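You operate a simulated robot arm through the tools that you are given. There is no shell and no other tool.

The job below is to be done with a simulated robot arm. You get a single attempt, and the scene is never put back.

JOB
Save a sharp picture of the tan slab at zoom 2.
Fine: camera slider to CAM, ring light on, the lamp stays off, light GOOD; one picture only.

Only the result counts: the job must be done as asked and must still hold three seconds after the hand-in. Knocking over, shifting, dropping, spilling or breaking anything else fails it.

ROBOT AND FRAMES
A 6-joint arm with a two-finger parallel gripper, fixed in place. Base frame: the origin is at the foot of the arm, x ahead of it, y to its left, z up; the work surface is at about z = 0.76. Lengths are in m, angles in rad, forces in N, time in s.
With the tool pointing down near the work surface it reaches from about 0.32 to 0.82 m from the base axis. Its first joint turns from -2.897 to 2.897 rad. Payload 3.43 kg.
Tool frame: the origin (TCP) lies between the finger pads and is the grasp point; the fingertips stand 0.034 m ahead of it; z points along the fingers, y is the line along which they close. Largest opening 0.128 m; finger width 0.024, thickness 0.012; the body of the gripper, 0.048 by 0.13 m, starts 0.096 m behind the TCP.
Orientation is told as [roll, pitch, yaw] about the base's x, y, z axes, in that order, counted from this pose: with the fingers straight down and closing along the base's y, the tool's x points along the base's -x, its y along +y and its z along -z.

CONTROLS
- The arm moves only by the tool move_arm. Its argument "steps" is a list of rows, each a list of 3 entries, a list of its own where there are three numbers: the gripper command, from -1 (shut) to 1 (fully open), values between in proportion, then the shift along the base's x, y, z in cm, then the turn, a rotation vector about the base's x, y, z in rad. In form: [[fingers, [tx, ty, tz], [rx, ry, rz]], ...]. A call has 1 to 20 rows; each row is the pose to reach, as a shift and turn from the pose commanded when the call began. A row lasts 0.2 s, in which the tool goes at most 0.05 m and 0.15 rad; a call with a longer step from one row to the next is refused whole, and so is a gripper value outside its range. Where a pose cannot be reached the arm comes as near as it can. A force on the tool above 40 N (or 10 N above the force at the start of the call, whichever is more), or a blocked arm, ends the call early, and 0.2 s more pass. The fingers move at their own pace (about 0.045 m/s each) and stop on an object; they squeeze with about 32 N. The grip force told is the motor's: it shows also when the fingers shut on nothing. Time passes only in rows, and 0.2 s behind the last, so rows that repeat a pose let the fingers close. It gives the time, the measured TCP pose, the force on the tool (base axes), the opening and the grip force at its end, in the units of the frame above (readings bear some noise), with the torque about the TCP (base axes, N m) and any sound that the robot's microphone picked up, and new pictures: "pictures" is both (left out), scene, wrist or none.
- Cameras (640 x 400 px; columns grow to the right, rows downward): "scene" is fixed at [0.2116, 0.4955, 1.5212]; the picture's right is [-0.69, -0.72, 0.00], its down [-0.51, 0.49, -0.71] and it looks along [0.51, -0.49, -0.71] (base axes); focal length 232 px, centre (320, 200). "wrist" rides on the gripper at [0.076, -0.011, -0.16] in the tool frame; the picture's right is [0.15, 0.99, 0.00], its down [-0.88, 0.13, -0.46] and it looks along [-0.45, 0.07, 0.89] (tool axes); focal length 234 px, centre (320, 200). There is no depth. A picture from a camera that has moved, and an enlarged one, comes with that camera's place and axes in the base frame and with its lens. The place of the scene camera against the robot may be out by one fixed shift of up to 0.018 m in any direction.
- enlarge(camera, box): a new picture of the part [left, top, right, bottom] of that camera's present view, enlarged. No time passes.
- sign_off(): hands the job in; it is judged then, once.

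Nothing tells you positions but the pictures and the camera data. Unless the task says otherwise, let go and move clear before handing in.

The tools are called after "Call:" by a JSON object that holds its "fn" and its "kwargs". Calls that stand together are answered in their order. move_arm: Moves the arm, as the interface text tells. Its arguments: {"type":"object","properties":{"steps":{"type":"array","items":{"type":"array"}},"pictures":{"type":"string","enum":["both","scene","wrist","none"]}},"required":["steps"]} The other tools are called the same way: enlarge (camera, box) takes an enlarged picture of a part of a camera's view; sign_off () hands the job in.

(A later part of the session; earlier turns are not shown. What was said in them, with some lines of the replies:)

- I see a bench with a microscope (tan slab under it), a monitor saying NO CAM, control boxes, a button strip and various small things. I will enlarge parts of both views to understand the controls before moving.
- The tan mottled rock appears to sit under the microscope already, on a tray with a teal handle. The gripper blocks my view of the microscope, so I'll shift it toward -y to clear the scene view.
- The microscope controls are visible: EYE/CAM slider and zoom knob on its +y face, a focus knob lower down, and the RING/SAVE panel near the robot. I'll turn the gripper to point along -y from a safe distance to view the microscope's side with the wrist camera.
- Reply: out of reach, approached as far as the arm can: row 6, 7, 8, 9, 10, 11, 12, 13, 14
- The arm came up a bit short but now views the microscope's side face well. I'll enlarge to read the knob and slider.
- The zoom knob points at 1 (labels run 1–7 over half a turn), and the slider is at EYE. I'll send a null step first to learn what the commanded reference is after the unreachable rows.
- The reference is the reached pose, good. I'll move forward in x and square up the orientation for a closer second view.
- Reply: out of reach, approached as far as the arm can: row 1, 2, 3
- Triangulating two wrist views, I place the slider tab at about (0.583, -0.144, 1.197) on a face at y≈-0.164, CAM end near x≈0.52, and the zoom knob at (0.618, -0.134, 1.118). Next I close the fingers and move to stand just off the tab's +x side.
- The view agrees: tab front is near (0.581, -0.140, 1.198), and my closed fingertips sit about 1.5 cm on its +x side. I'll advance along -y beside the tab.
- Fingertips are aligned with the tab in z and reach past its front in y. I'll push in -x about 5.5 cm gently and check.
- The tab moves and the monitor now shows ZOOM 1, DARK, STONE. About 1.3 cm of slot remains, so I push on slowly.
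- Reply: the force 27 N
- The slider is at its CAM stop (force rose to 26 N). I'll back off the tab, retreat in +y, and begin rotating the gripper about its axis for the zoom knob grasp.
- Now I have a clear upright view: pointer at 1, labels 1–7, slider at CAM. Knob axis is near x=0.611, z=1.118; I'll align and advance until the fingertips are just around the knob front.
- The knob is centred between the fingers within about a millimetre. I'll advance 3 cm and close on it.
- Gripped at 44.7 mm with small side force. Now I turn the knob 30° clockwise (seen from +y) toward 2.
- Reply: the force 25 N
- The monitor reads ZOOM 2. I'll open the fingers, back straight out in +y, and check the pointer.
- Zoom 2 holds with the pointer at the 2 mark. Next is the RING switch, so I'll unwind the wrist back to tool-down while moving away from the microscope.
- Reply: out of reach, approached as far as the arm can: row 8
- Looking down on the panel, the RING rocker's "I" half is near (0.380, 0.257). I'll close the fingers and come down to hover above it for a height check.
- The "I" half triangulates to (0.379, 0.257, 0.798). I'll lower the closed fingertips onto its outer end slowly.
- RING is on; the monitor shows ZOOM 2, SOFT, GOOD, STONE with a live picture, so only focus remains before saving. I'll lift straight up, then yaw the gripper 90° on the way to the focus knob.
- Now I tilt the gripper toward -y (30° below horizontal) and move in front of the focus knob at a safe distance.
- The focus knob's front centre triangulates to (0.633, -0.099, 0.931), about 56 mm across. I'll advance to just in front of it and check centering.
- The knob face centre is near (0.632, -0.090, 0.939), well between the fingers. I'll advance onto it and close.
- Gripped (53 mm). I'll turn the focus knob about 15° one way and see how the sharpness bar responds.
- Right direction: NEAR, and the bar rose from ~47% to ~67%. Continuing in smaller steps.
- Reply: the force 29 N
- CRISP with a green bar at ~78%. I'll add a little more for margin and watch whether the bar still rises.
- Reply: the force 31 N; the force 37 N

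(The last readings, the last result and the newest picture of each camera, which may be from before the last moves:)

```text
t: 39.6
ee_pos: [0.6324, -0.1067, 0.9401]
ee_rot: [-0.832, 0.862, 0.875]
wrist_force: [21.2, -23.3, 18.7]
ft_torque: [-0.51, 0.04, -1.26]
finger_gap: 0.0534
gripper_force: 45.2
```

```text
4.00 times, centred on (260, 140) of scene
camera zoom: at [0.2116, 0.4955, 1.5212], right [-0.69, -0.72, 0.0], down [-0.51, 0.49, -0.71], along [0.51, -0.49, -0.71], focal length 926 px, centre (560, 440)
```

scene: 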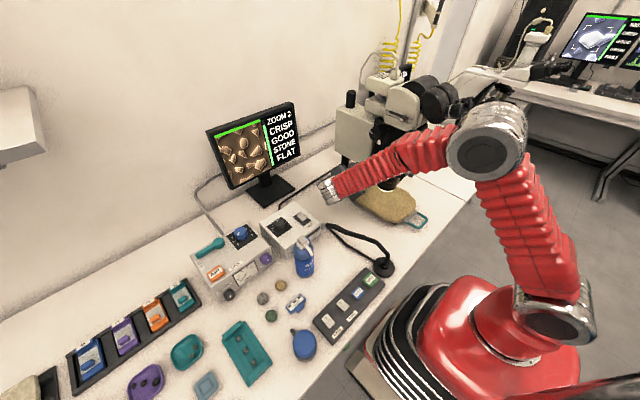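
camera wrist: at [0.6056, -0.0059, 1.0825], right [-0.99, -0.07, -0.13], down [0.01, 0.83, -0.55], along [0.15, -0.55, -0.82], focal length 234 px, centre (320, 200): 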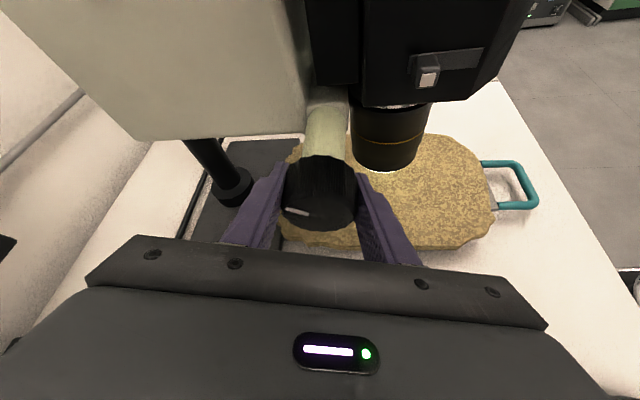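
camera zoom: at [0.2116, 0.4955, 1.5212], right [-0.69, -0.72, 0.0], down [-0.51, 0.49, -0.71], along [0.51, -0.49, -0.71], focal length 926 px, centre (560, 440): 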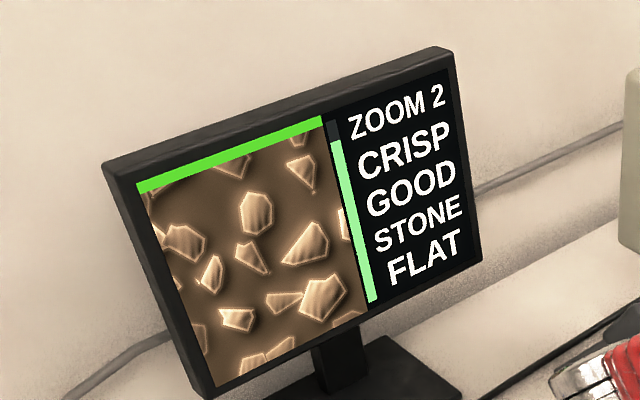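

The bar holds at ~89%, CRISP. I'll open the fingers and withdraw straight back along the tool axis, then recheck the screen.

Call:
{"fn": "move_arm", "kwargs": {"steps": [[0.5, [0, 0, 0], [0, 0, 0]], [0.5, [0, 0, 0], [0, 0, 0]], [0.5, [0, 0, 0], [0, 0, 0]], [0.5, [-0.7, 2.6, 1.3], [0, 0, 0]], [0.5, [-1.5, 5.4, 2.7], [0, 0, 0]], [0.5, [-2.4, 8.7, 4.4], [0, 0, 0]], [0.5, [-3.3, 12, 6], [0, 0, 0]], [0.5, [-4, 15, 8], [0, 0, 0]]]}}

Call:
{"fn": "enlarge", "kwargs": {"camera": "scene", "box": [200, 90, 320, 190]}}

```text
t: 41.4
ee_pos: [0.592, 0.0441, 1.0211]
ee_rot: [-0.832, 0.864, 0.88]
wrist_force: [0.1, 0.1, 1.1]
ft_torque: [-0.05, 0.0, 0.02]
finger_gap: 0.0958
gripper_force: 0.0
camera wrist: at [0.5323, 0.1448, 1.1531], right [-0.93, -0.07, -0.36], down [0.14, 0.83, -0.53], along [0.34, -0.55, -0.76], focal length 234 px, centre (320, 200)
```

scene: 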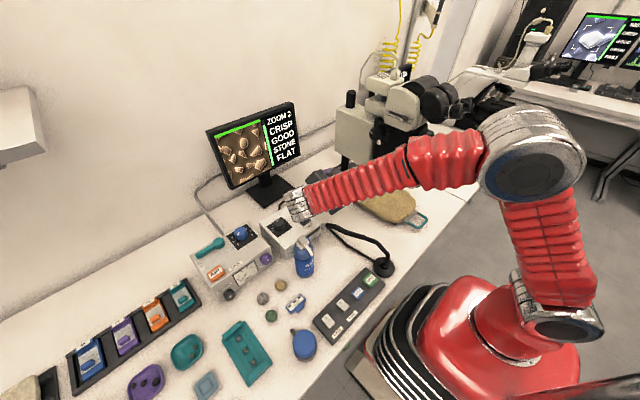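
wrist: 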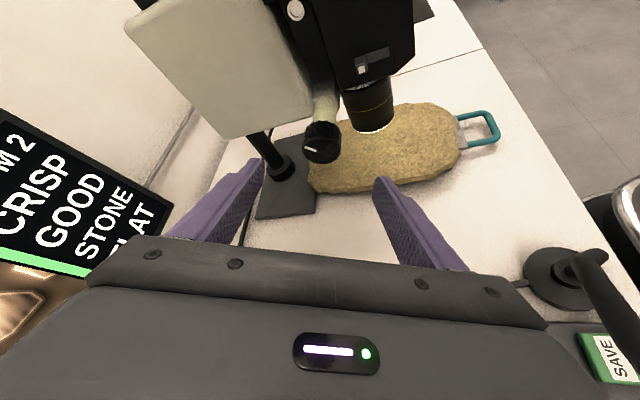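

```text
4.00 times, centred on (260, 140) of scene
camera zoom: at [0.2116, 0.4955, 1.5212], right [-0.69, -0.72, 0.0], down [-0.51, 0.49, -0.71], along [0.51, -0.49, -0.71], focal length 926 px, centre (560, 440)
```

zoom: 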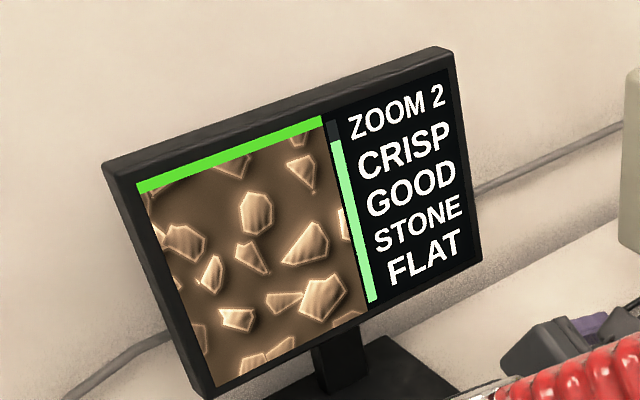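

The picture stays CRISP and GOOD after release. Now I unwind the wrist back to tool-down and head for SAVE at about (0.365, 0.129, 0.793).

Call:
{"fn": "move_arm", "kwargs": {"steps": [[0.5, [-0.5, 0.5, 1.5], [0, 0.13, 0]], [0.5, [-1, 1, 3], [0, 0.26, 0]], [0.5, [-1.5, 1, 5], [0, 0.39, 0]], [-1, [-2, 1, 7], [0, 0.5, 0]]], "pictures": "none"}}

Call:
{"fn": "move_arm", "kwargs": {"steps": [[-1, [-1.5, 0, 1], [0.13, 0, 0]], [-1, [-3, 0, 1], [0.26, 0, 0]], [-1, [-4.5, 0, 1], [0.39, 0, 0]], [-1, [-6, 0.5, 1], [0.52, 0, 0]], [-1, [-7.5, 1, 1], [0.65, 0, 0]], [-1, [-9, 2, 1], [0.78, 0, 0]], [-1, [-10.5, 3, 1], [0.91, 0, 0]], [-1, [-12, 4, 1], [1.047, 0, 0]], [-1, [-12, 4, 1], [1.047, 0, 0]]], "pictures": "scene"}}

```text
t: 42.4
ee_pos: [0.572, 0.0563, 1.0903]
ee_rot: [0.002, 1.048, 1.575]
wrist_force: [0.2, -0.9, 0.4]
ft_torque: [-0.02, -0.02, 0.05]
finger_gap: 0.0613
gripper_force: 0.1
```

```text
t: 44.4
ee_pos: [0.4508, 0.0953, 1.0994]
ee_rot: [-0.001, 0.0, 1.571]
wrist_force: [-0.1, 0.6, -0.3]
ft_torque: [-0.02, 0.04, -0.01]
finger_gap: 0.0
gripper_force: 31.6
```

scene: 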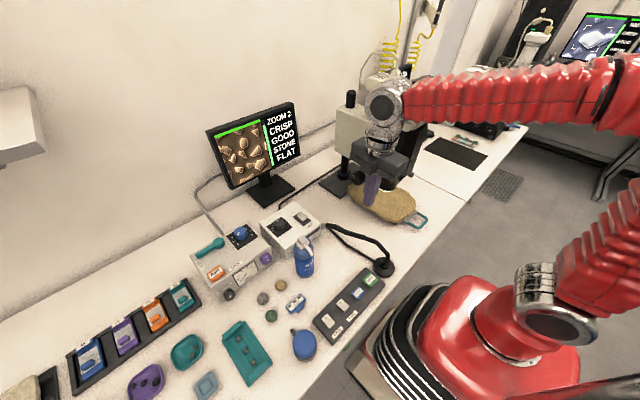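

Call:
{"fn": "move_arm", "kwargs": {"steps": [[-1, [-1, 0.5, 0], [0, 0, -0.14]], [-1, [-2, 1, 0], [0, 0, -0.28]], [-1, [-3, 1.5, 0], [0, 0, -0.42]], [-1, [-4, 2, 0], [0, 0, -0.56]], [-1, [-5, 2.5, 0], [0, 0, -0.7]], [-1, [-6, 3, 0], [0, 0, -0.84]], [-1, [-7, 3.4, 0], [0, 0, -0.98]], [-1, [-8, 3.4, 0], [0, 0, -1.12]], [-1, [-8.6, 3.4, -2], [0, 0, -1.26]], [-1, [-8.6, 3.4, -5], [0, 0, -1.4]], [-1, [-8.6, 3.4, -8], [0, 0, -1.54]], [-1, [-8.6, 3.4, -10], [0, 0, -1.571]], [-1, [-8.6, 3.4, -10], [0, 0, -1.571]]]}}

Call:
{"fn": "enlarge", "kwargs": {"camera": "wrist", "box": [200, 40, 440, 220]}}

Call:
{"fn": "enlarge", "kwargs": {"camera": "scene", "box": [300, 210, 420, 320]}}

```text
t: 47.2
ee_pos: [0.3669, 0.1304, 0.9986]
ee_rot: [-0.003, 0.001, -0.002]
wrist_force: [0.0, 0.2, 0.0]
ft_torque: [0.0, -0.01, 0.02]
finger_gap: 0.0002
gripper_force: 31.7
camera wrist: at [0.2904, 0.119, 1.1584], right [-0.14, 0.99, 0.0], down [0.88, 0.13, 0.46], along [0.45, 0.06, -0.89], focal length 234 px, centre (320, 200)
```

scene: 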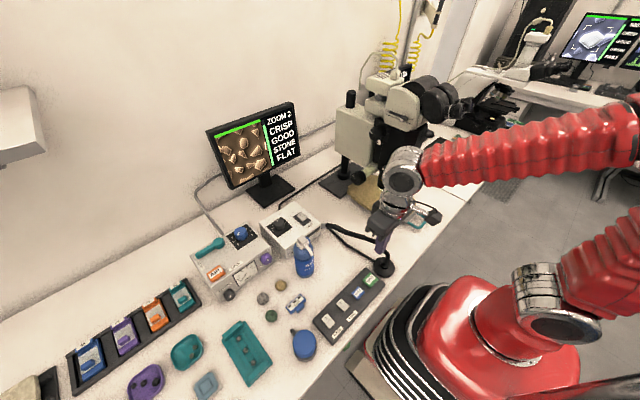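
wrist: 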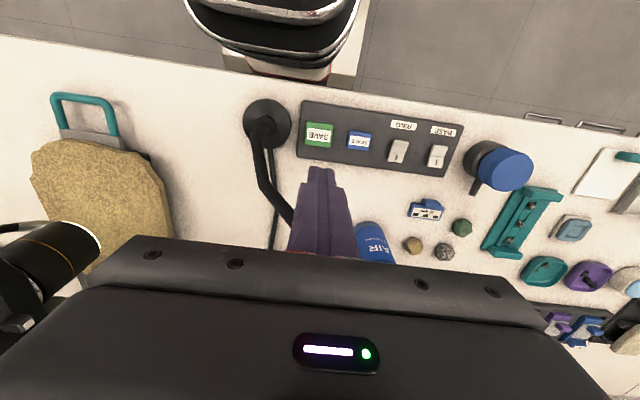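

```text
2.22 times, centred on (320, 130) of wrist
camera zoom: at [0.2904, 0.119, 1.1584], right [-0.14, 0.99, 0.0], down [0.88, 0.13, 0.46], along [0.45, 0.06, -0.89], focal length 520 px, centre (320, 356)
```

zoom: 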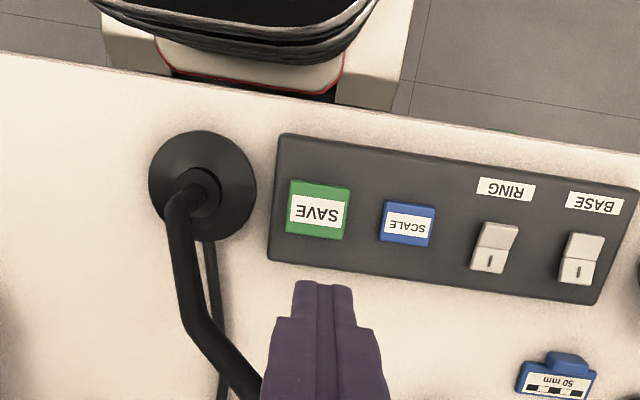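

```text
3.64 times, centred on (360, 265) of scene
camera zoom: at [0.2116, 0.4955, 1.5212], right [-0.69, -0.72, 0.0], down [-0.51, 0.49, -0.71], along [0.51, -0.49, -0.71], focal length 842 px, centre (174, -36)
```

zoom: 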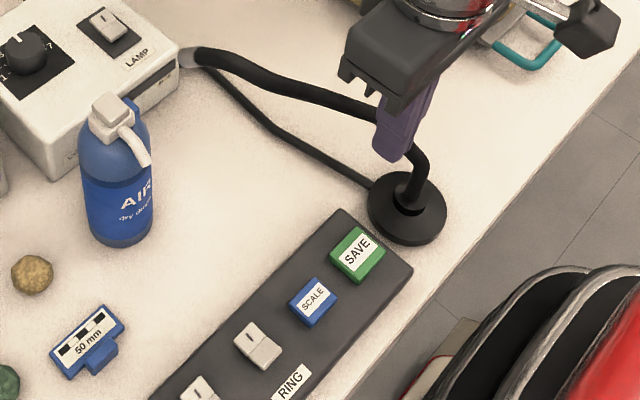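

SAVE checks out at about (0.363, 0.128, 0.793), clear of SCALE and the lamp neck. I'll descend to just above it first.

Call:
{"fn": "move_arm", "kwargs": {"steps": [[-1, [-0.35, -0.2, -5], [0, 0, 0]], [-1, [-0.35, -0.2, -9.5], [0, 0, 0]], [-1, [-0.35, -0.2, -13.5], [0, 0, 0]], [-1, [-0.35, -0.2, -15.7], [0, 0, 0]], [-1, [-0.35, -0.2, -15.7], [0, 0, 0]]]}}

Call:
{"fn": "enlarge", "kwargs": {"camera": "wrist", "box": [240, 80, 420, 220]}}

Call:
{"fn": "enlarge", "kwargs": {"camera": "scene", "box": [200, 90, 320, 190]}}

```text
refused: row 1 steps farther than a row can; nothing moved
```

```text
2.86 times, centred on (330, 150) of wrist
camera zoom: at [0.2904, 0.119, 1.1584], right [-0.14, 0.99, 0.0], down [0.88, 0.13, 0.46], along [0.45, 0.06, -0.89], focal length 669 px, centre (291, 343)
```

zoom: 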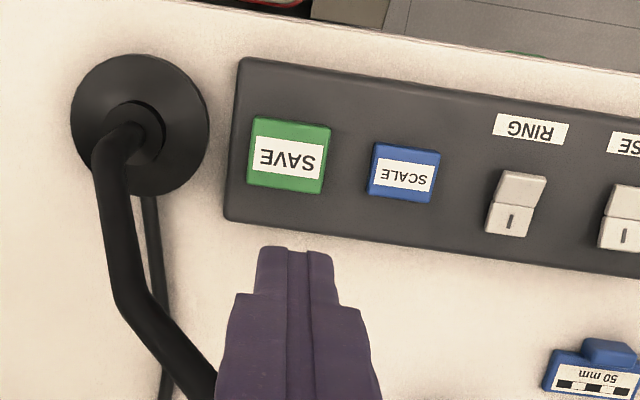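

```text
4.00 times, centred on (260, 140) of scene
camera zoom: at [0.2116, 0.4955, 1.5212], right [-0.69, -0.72, 0.0], down [-0.51, 0.49, -0.71], along [0.51, -0.49, -0.71], focal length 926 px, centre (560, 440)
```

zoom: 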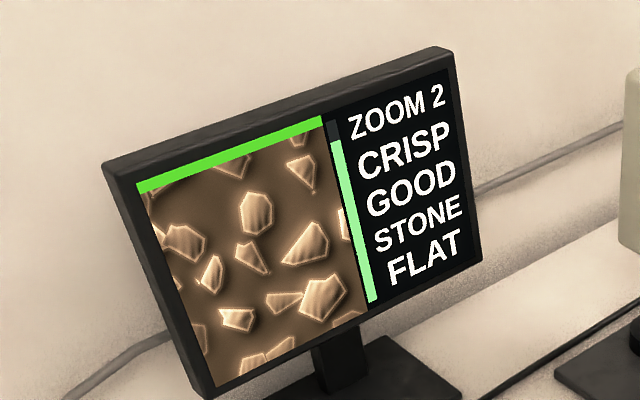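

The first row was slightly over the 5 cm limit, so nothing moved. Repeating the descent with smaller rows.

Call:
{"fn": "move_arm", "kwargs": {"steps": [[-1, [-0.35, -0.2, -4], [0, 0, 0]], [-1, [-0.35, -0.2, -8], [0, 0, 0]], [-1, [-0.35, -0.2, -12], [0, 0, 0]], [-1, [-0.35, -0.2, -14.5], [0, 0, 0]], [-1, [-0.35, -0.2, -15.7], [0, 0, 0]], [-1, [-0.35, -0.2, -15.7], [0, 0, 0]]]}}

Call:
{"fn": "enlarge", "kwargs": {"camera": "wrist", "box": [240, 80, 420, 220]}}

Call:
{"fn": "enlarge", "kwargs": {"camera": "scene", "box": [200, 90, 320, 190]}}

```text
t: 48.6
ee_pos: [0.363, 0.1286, 0.8402]
ee_rot: [-0.002, 0.001, -0.001]
wrist_force: [-0.2, 0.9, -0.1]
ft_torque: [0.03, 0.03, 0.0]
finger_gap: 0.0
gripper_force: 31.8
camera wrist: at [0.2872, 0.1166, 1.0001], right [-0.15, 0.99, 0.0], down [0.88, 0.13, 0.46], along [0.45, 0.06, -0.89], focal length 234 px, centre (320, 200)
```

scene: 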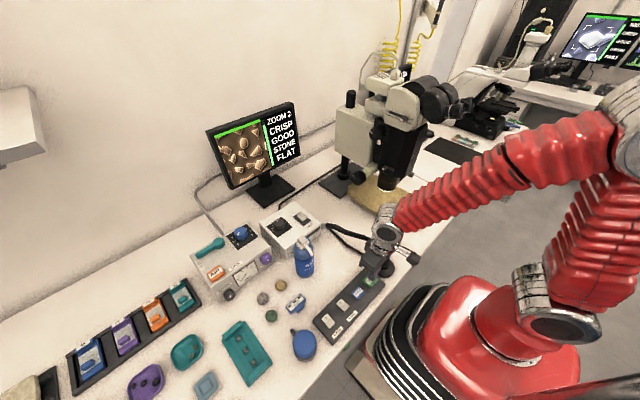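
wrist: 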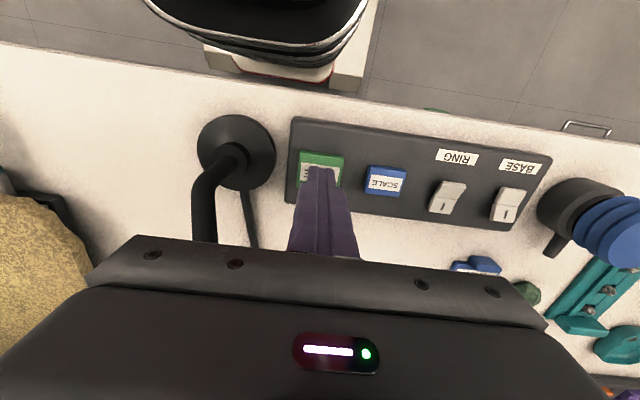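

```text
2.86 times, centred on (330, 150) of wrist
camera zoom: at [0.2872, 0.1166, 1.0001], right [-0.15, 0.99, 0.0], down [0.88, 0.13, 0.46], along [0.45, 0.06, -0.89], focal length 669 px, centre (291, 343)
```

zoom: 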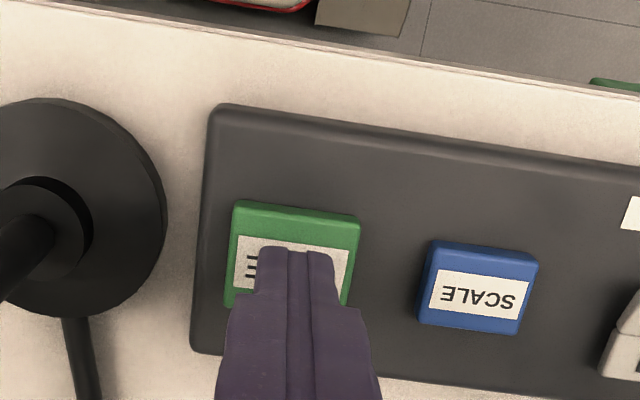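

```text
4.00 times, centred on (260, 140) of scene
camera zoom: at [0.2116, 0.4955, 1.5212], right [-0.69, -0.72, 0.0], down [-0.51, 0.49, -0.71], along [0.51, -0.49, -0.71], focal length 926 px, centre (560, 440)
```

zoom: 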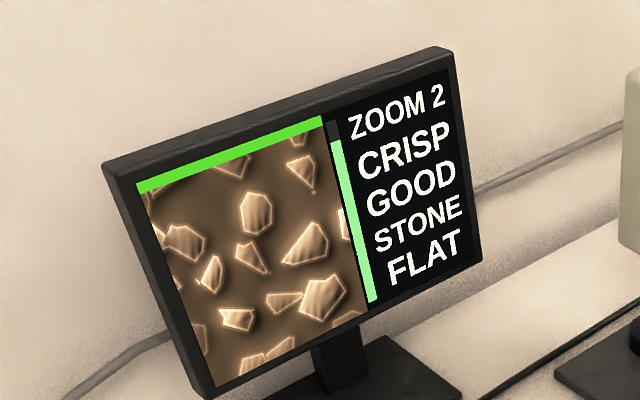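

The tips are centred over SAVE and the screen is CRISP/GOOD/ZOOM 2. I'll press down in fine steps and stop once the screen responds.

Call:
{"fn": "move_arm", "kwargs": {"steps": [[-1, [0, 0, -0.6], [0, 0, 0]], [-1, [0, 0, -1.0], [0, 0, 0]], [-1, [0, 0, -1.3], [0, 0, 0]], [-1, [0, 0, -1.5], [0, 0, 0]]], "pictures": "scene"}}

Call:
{"fn": "enlarge", "kwargs": {"camera": "scene", "box": [200, 90, 320, 190]}}

Call:
{"fn": "enlarge", "kwargs": {"camera": "wrist", "box": [240, 80, 420, 220]}}

```text
t: 49.6
ee_pos: [0.3627, 0.1278, 0.8273]
ee_rot: [-0.002, -0.001, 0.001]
wrist_force: [-0.8, 0.1, 0.7]
ft_torque: [-0.03, 0.0, 0.01]
finger_gap: 0.0
gripper_force: 32.1
```

scene: 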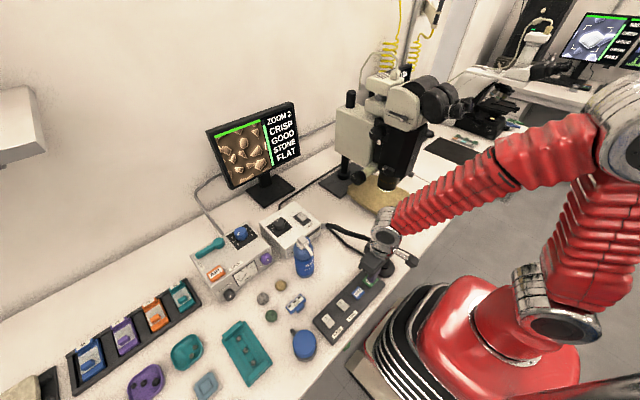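

```text
4.00 times, centred on (260, 140) of scene
camera zoom: at [0.2116, 0.4955, 1.5212], right [-0.69, -0.72, 0.0], down [-0.51, 0.49, -0.71], along [0.51, -0.49, -0.71], focal length 926 px, centre (560, 440)
```

zoom: 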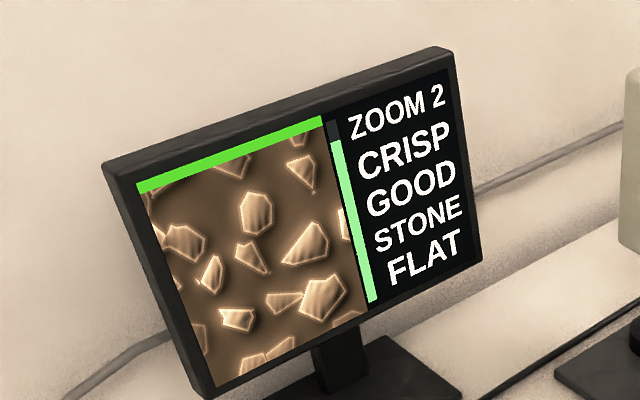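

```text
2.86 times, centred on (330, 150) of wrist
camera zoom: at [0.2871, 0.1163, 0.9868], right [-0.15, 0.99, 0.0], down [0.88, 0.13, 0.46], along [0.45, 0.06, -0.89], focal length 669 px, centre (291, 343)
```

zoom: 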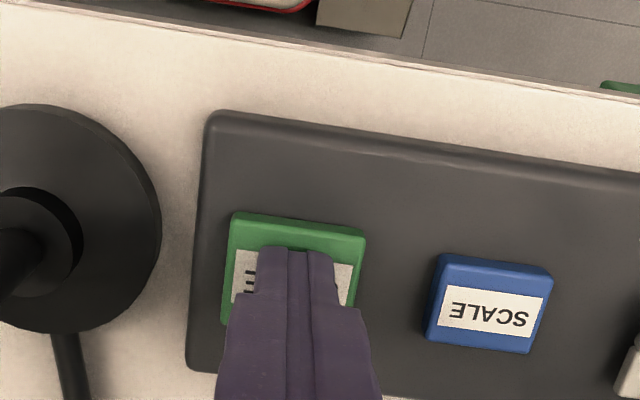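

No contact yet at tip height 0.793. I'll go a few millimetres lower.

Call:
{"fn": "move_arm", "kwargs": {"steps": [[-1, [0, 0, -0.2], [0, 0, 0]], [-1, [0, 0, -0.4], [0, 0, 0]]], "pictures": "scene"}}

Call:
{"fn": "enlarge", "kwargs": {"camera": "scene", "box": [200, 90, 320, 190]}}

```text
t: 50.2
ee_pos: [0.3642, 0.1272, 0.8236]
ee_rot: [-0.002, 0.0, 0.001]
wrist_force: [1.2, -0.9, 0.6]
ft_torque: [0.0, 0.0, 0.0]
finger_gap: 0.0
gripper_force: 31.6
heard: click
```

scene: 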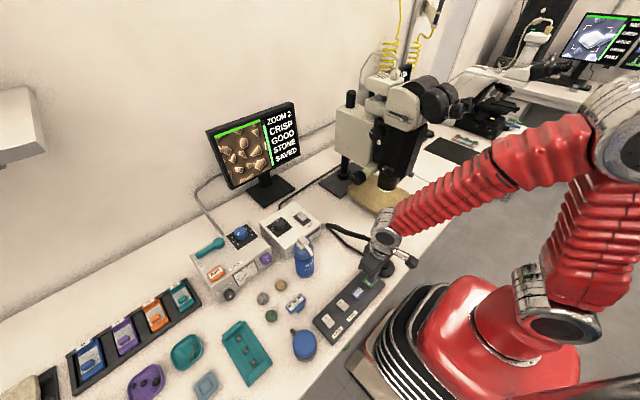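

```text
4.00 times, centred on (260, 140) of scene
camera zoom: at [0.2116, 0.4955, 1.5212], right [-0.69, -0.72, 0.0], down [-0.51, 0.49, -0.71], along [0.51, -0.49, -0.71], focal length 926 px, centre (560, 440)
```

zoom: 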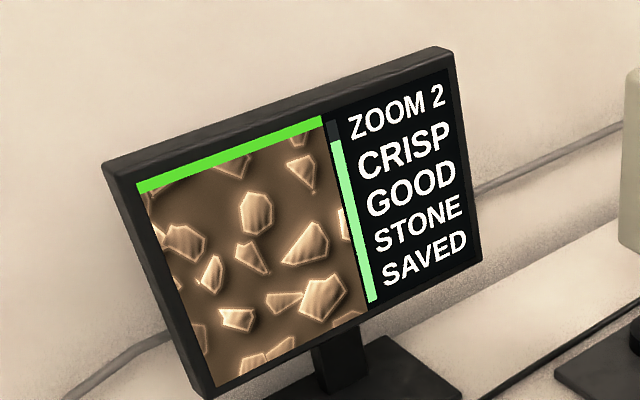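

A click was heard and the screen shows SAVED with ZOOM 2, CRISP, GOOD. I'll lift straight up, well clear, in one smooth motion.

Call:
{"fn": "move_arm", "kwargs": {"steps": [[-1, [0, 0, 2], [0, 0, 0]], [-1, [0, 0, 6], [0, 0, 0]], [-1, [0, 0, 10], [0, 0, 0]], [-1, [0, 0, 14], [0, 0, 0]], [-1, [0, 0, 18], [0, 0, 0]], [-1, [0, 0, 22], [0, 0, 0]], [-1, [0, 0, 26], [0, 0, 0]], [-1, [0, 0, 26], [0, 0, 0]]]}}

Call:
{"fn": "enlarge", "kwargs": {"camera": "scene", "box": [200, 90, 320, 190]}}

Call:
{"fn": "enlarge", "kwargs": {"camera": "scene", "box": [200, 180, 420, 350]}}

```text
t: 52.0
ee_pos: [0.36, 0.1295, 1.0822]
ee_rot: [0.0, 0.001, -0.001]
wrist_force: [0.2, -0.9, -0.7]
ft_torque: [-0.03, 0.01, -0.01]
finger_gap: 0.0003
gripper_force: 31.6
camera wrist: at [0.2847, 0.1179, 1.2416], right [-0.15, 0.99, 0.0], down [0.88, 0.13, 0.46], along [0.45, 0.06, -0.89], focal length 234 px, centre (320, 200)
```

scene: 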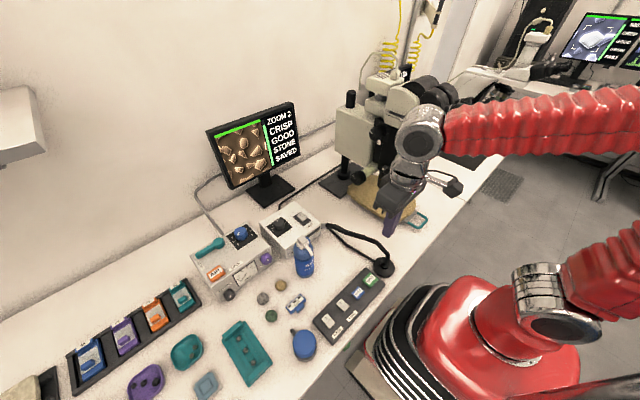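
wrist: 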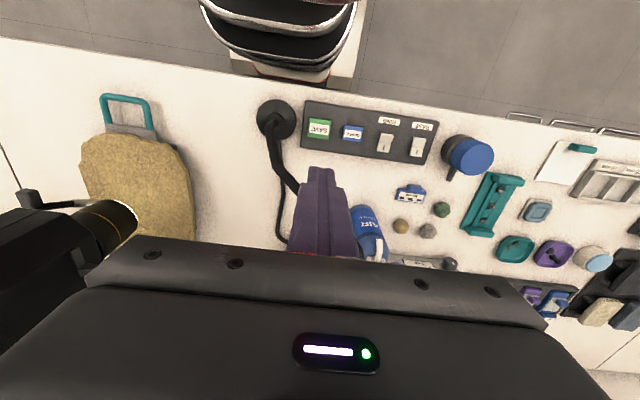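

```text
4.00 times, centred on (260, 140) of scene
camera zoom: at [0.2116, 0.4955, 1.5212], right [-0.69, -0.72, 0.0], down [-0.51, 0.49, -0.71], along [0.51, -0.49, -0.71], focal length 926 px, centre (560, 440)
```

zoom: 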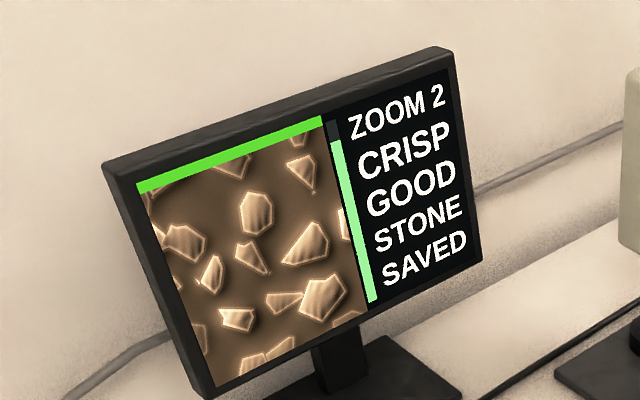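

```text
2.35 times, centred on (310, 265) of scene
camera zoom: at [0.2116, 0.4955, 1.5212], right [-0.69, -0.72, 0.0], down [-0.51, 0.49, -0.71], along [0.51, -0.49, -0.71], focal length 545 px, centre (344, 47)
```

zoom: 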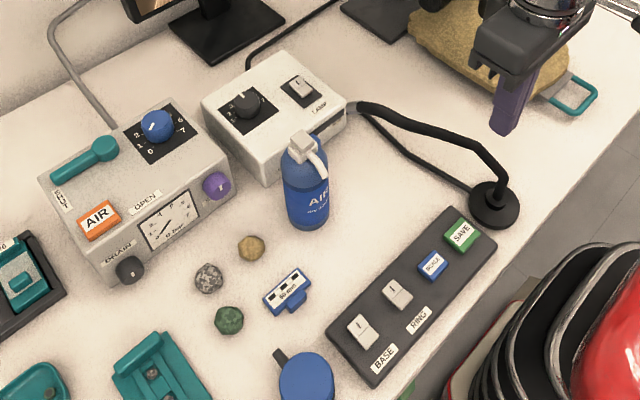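

The screen shows ZOOM 2, CRISP, GOOD, STONE and SAVED. RING is on, the lamp is off, the slider is at CAM, nothing else has moved and the arm is clear. I'm handing in now.

Call:
{"fn": "sign_off", "kwargs": {}}

```text
The job is handed in.
```

The picture of the tan slab is saved at zoom 2. The monitor read ZOOM 2, CRISP, GOOD, STONE and then SAVED when I handed in.

- **Camera slider:** pushed to its stop at CAM.
- **Ring light:** switched on. I did not touch the lamp or the base light.
- **Focus:** turned until the monitor read CRISP, with the sharpness bar at about 89%. It held there after I let go of the knob.
- **Picture count:** SAVE was pressed once, with a single click heard.

I took the tan slab to be the mottled stone already under the microscope, not the paler cream block in the rack. In the last pictures I saw nothing else moved or knocked, and the arm was clear of everything.
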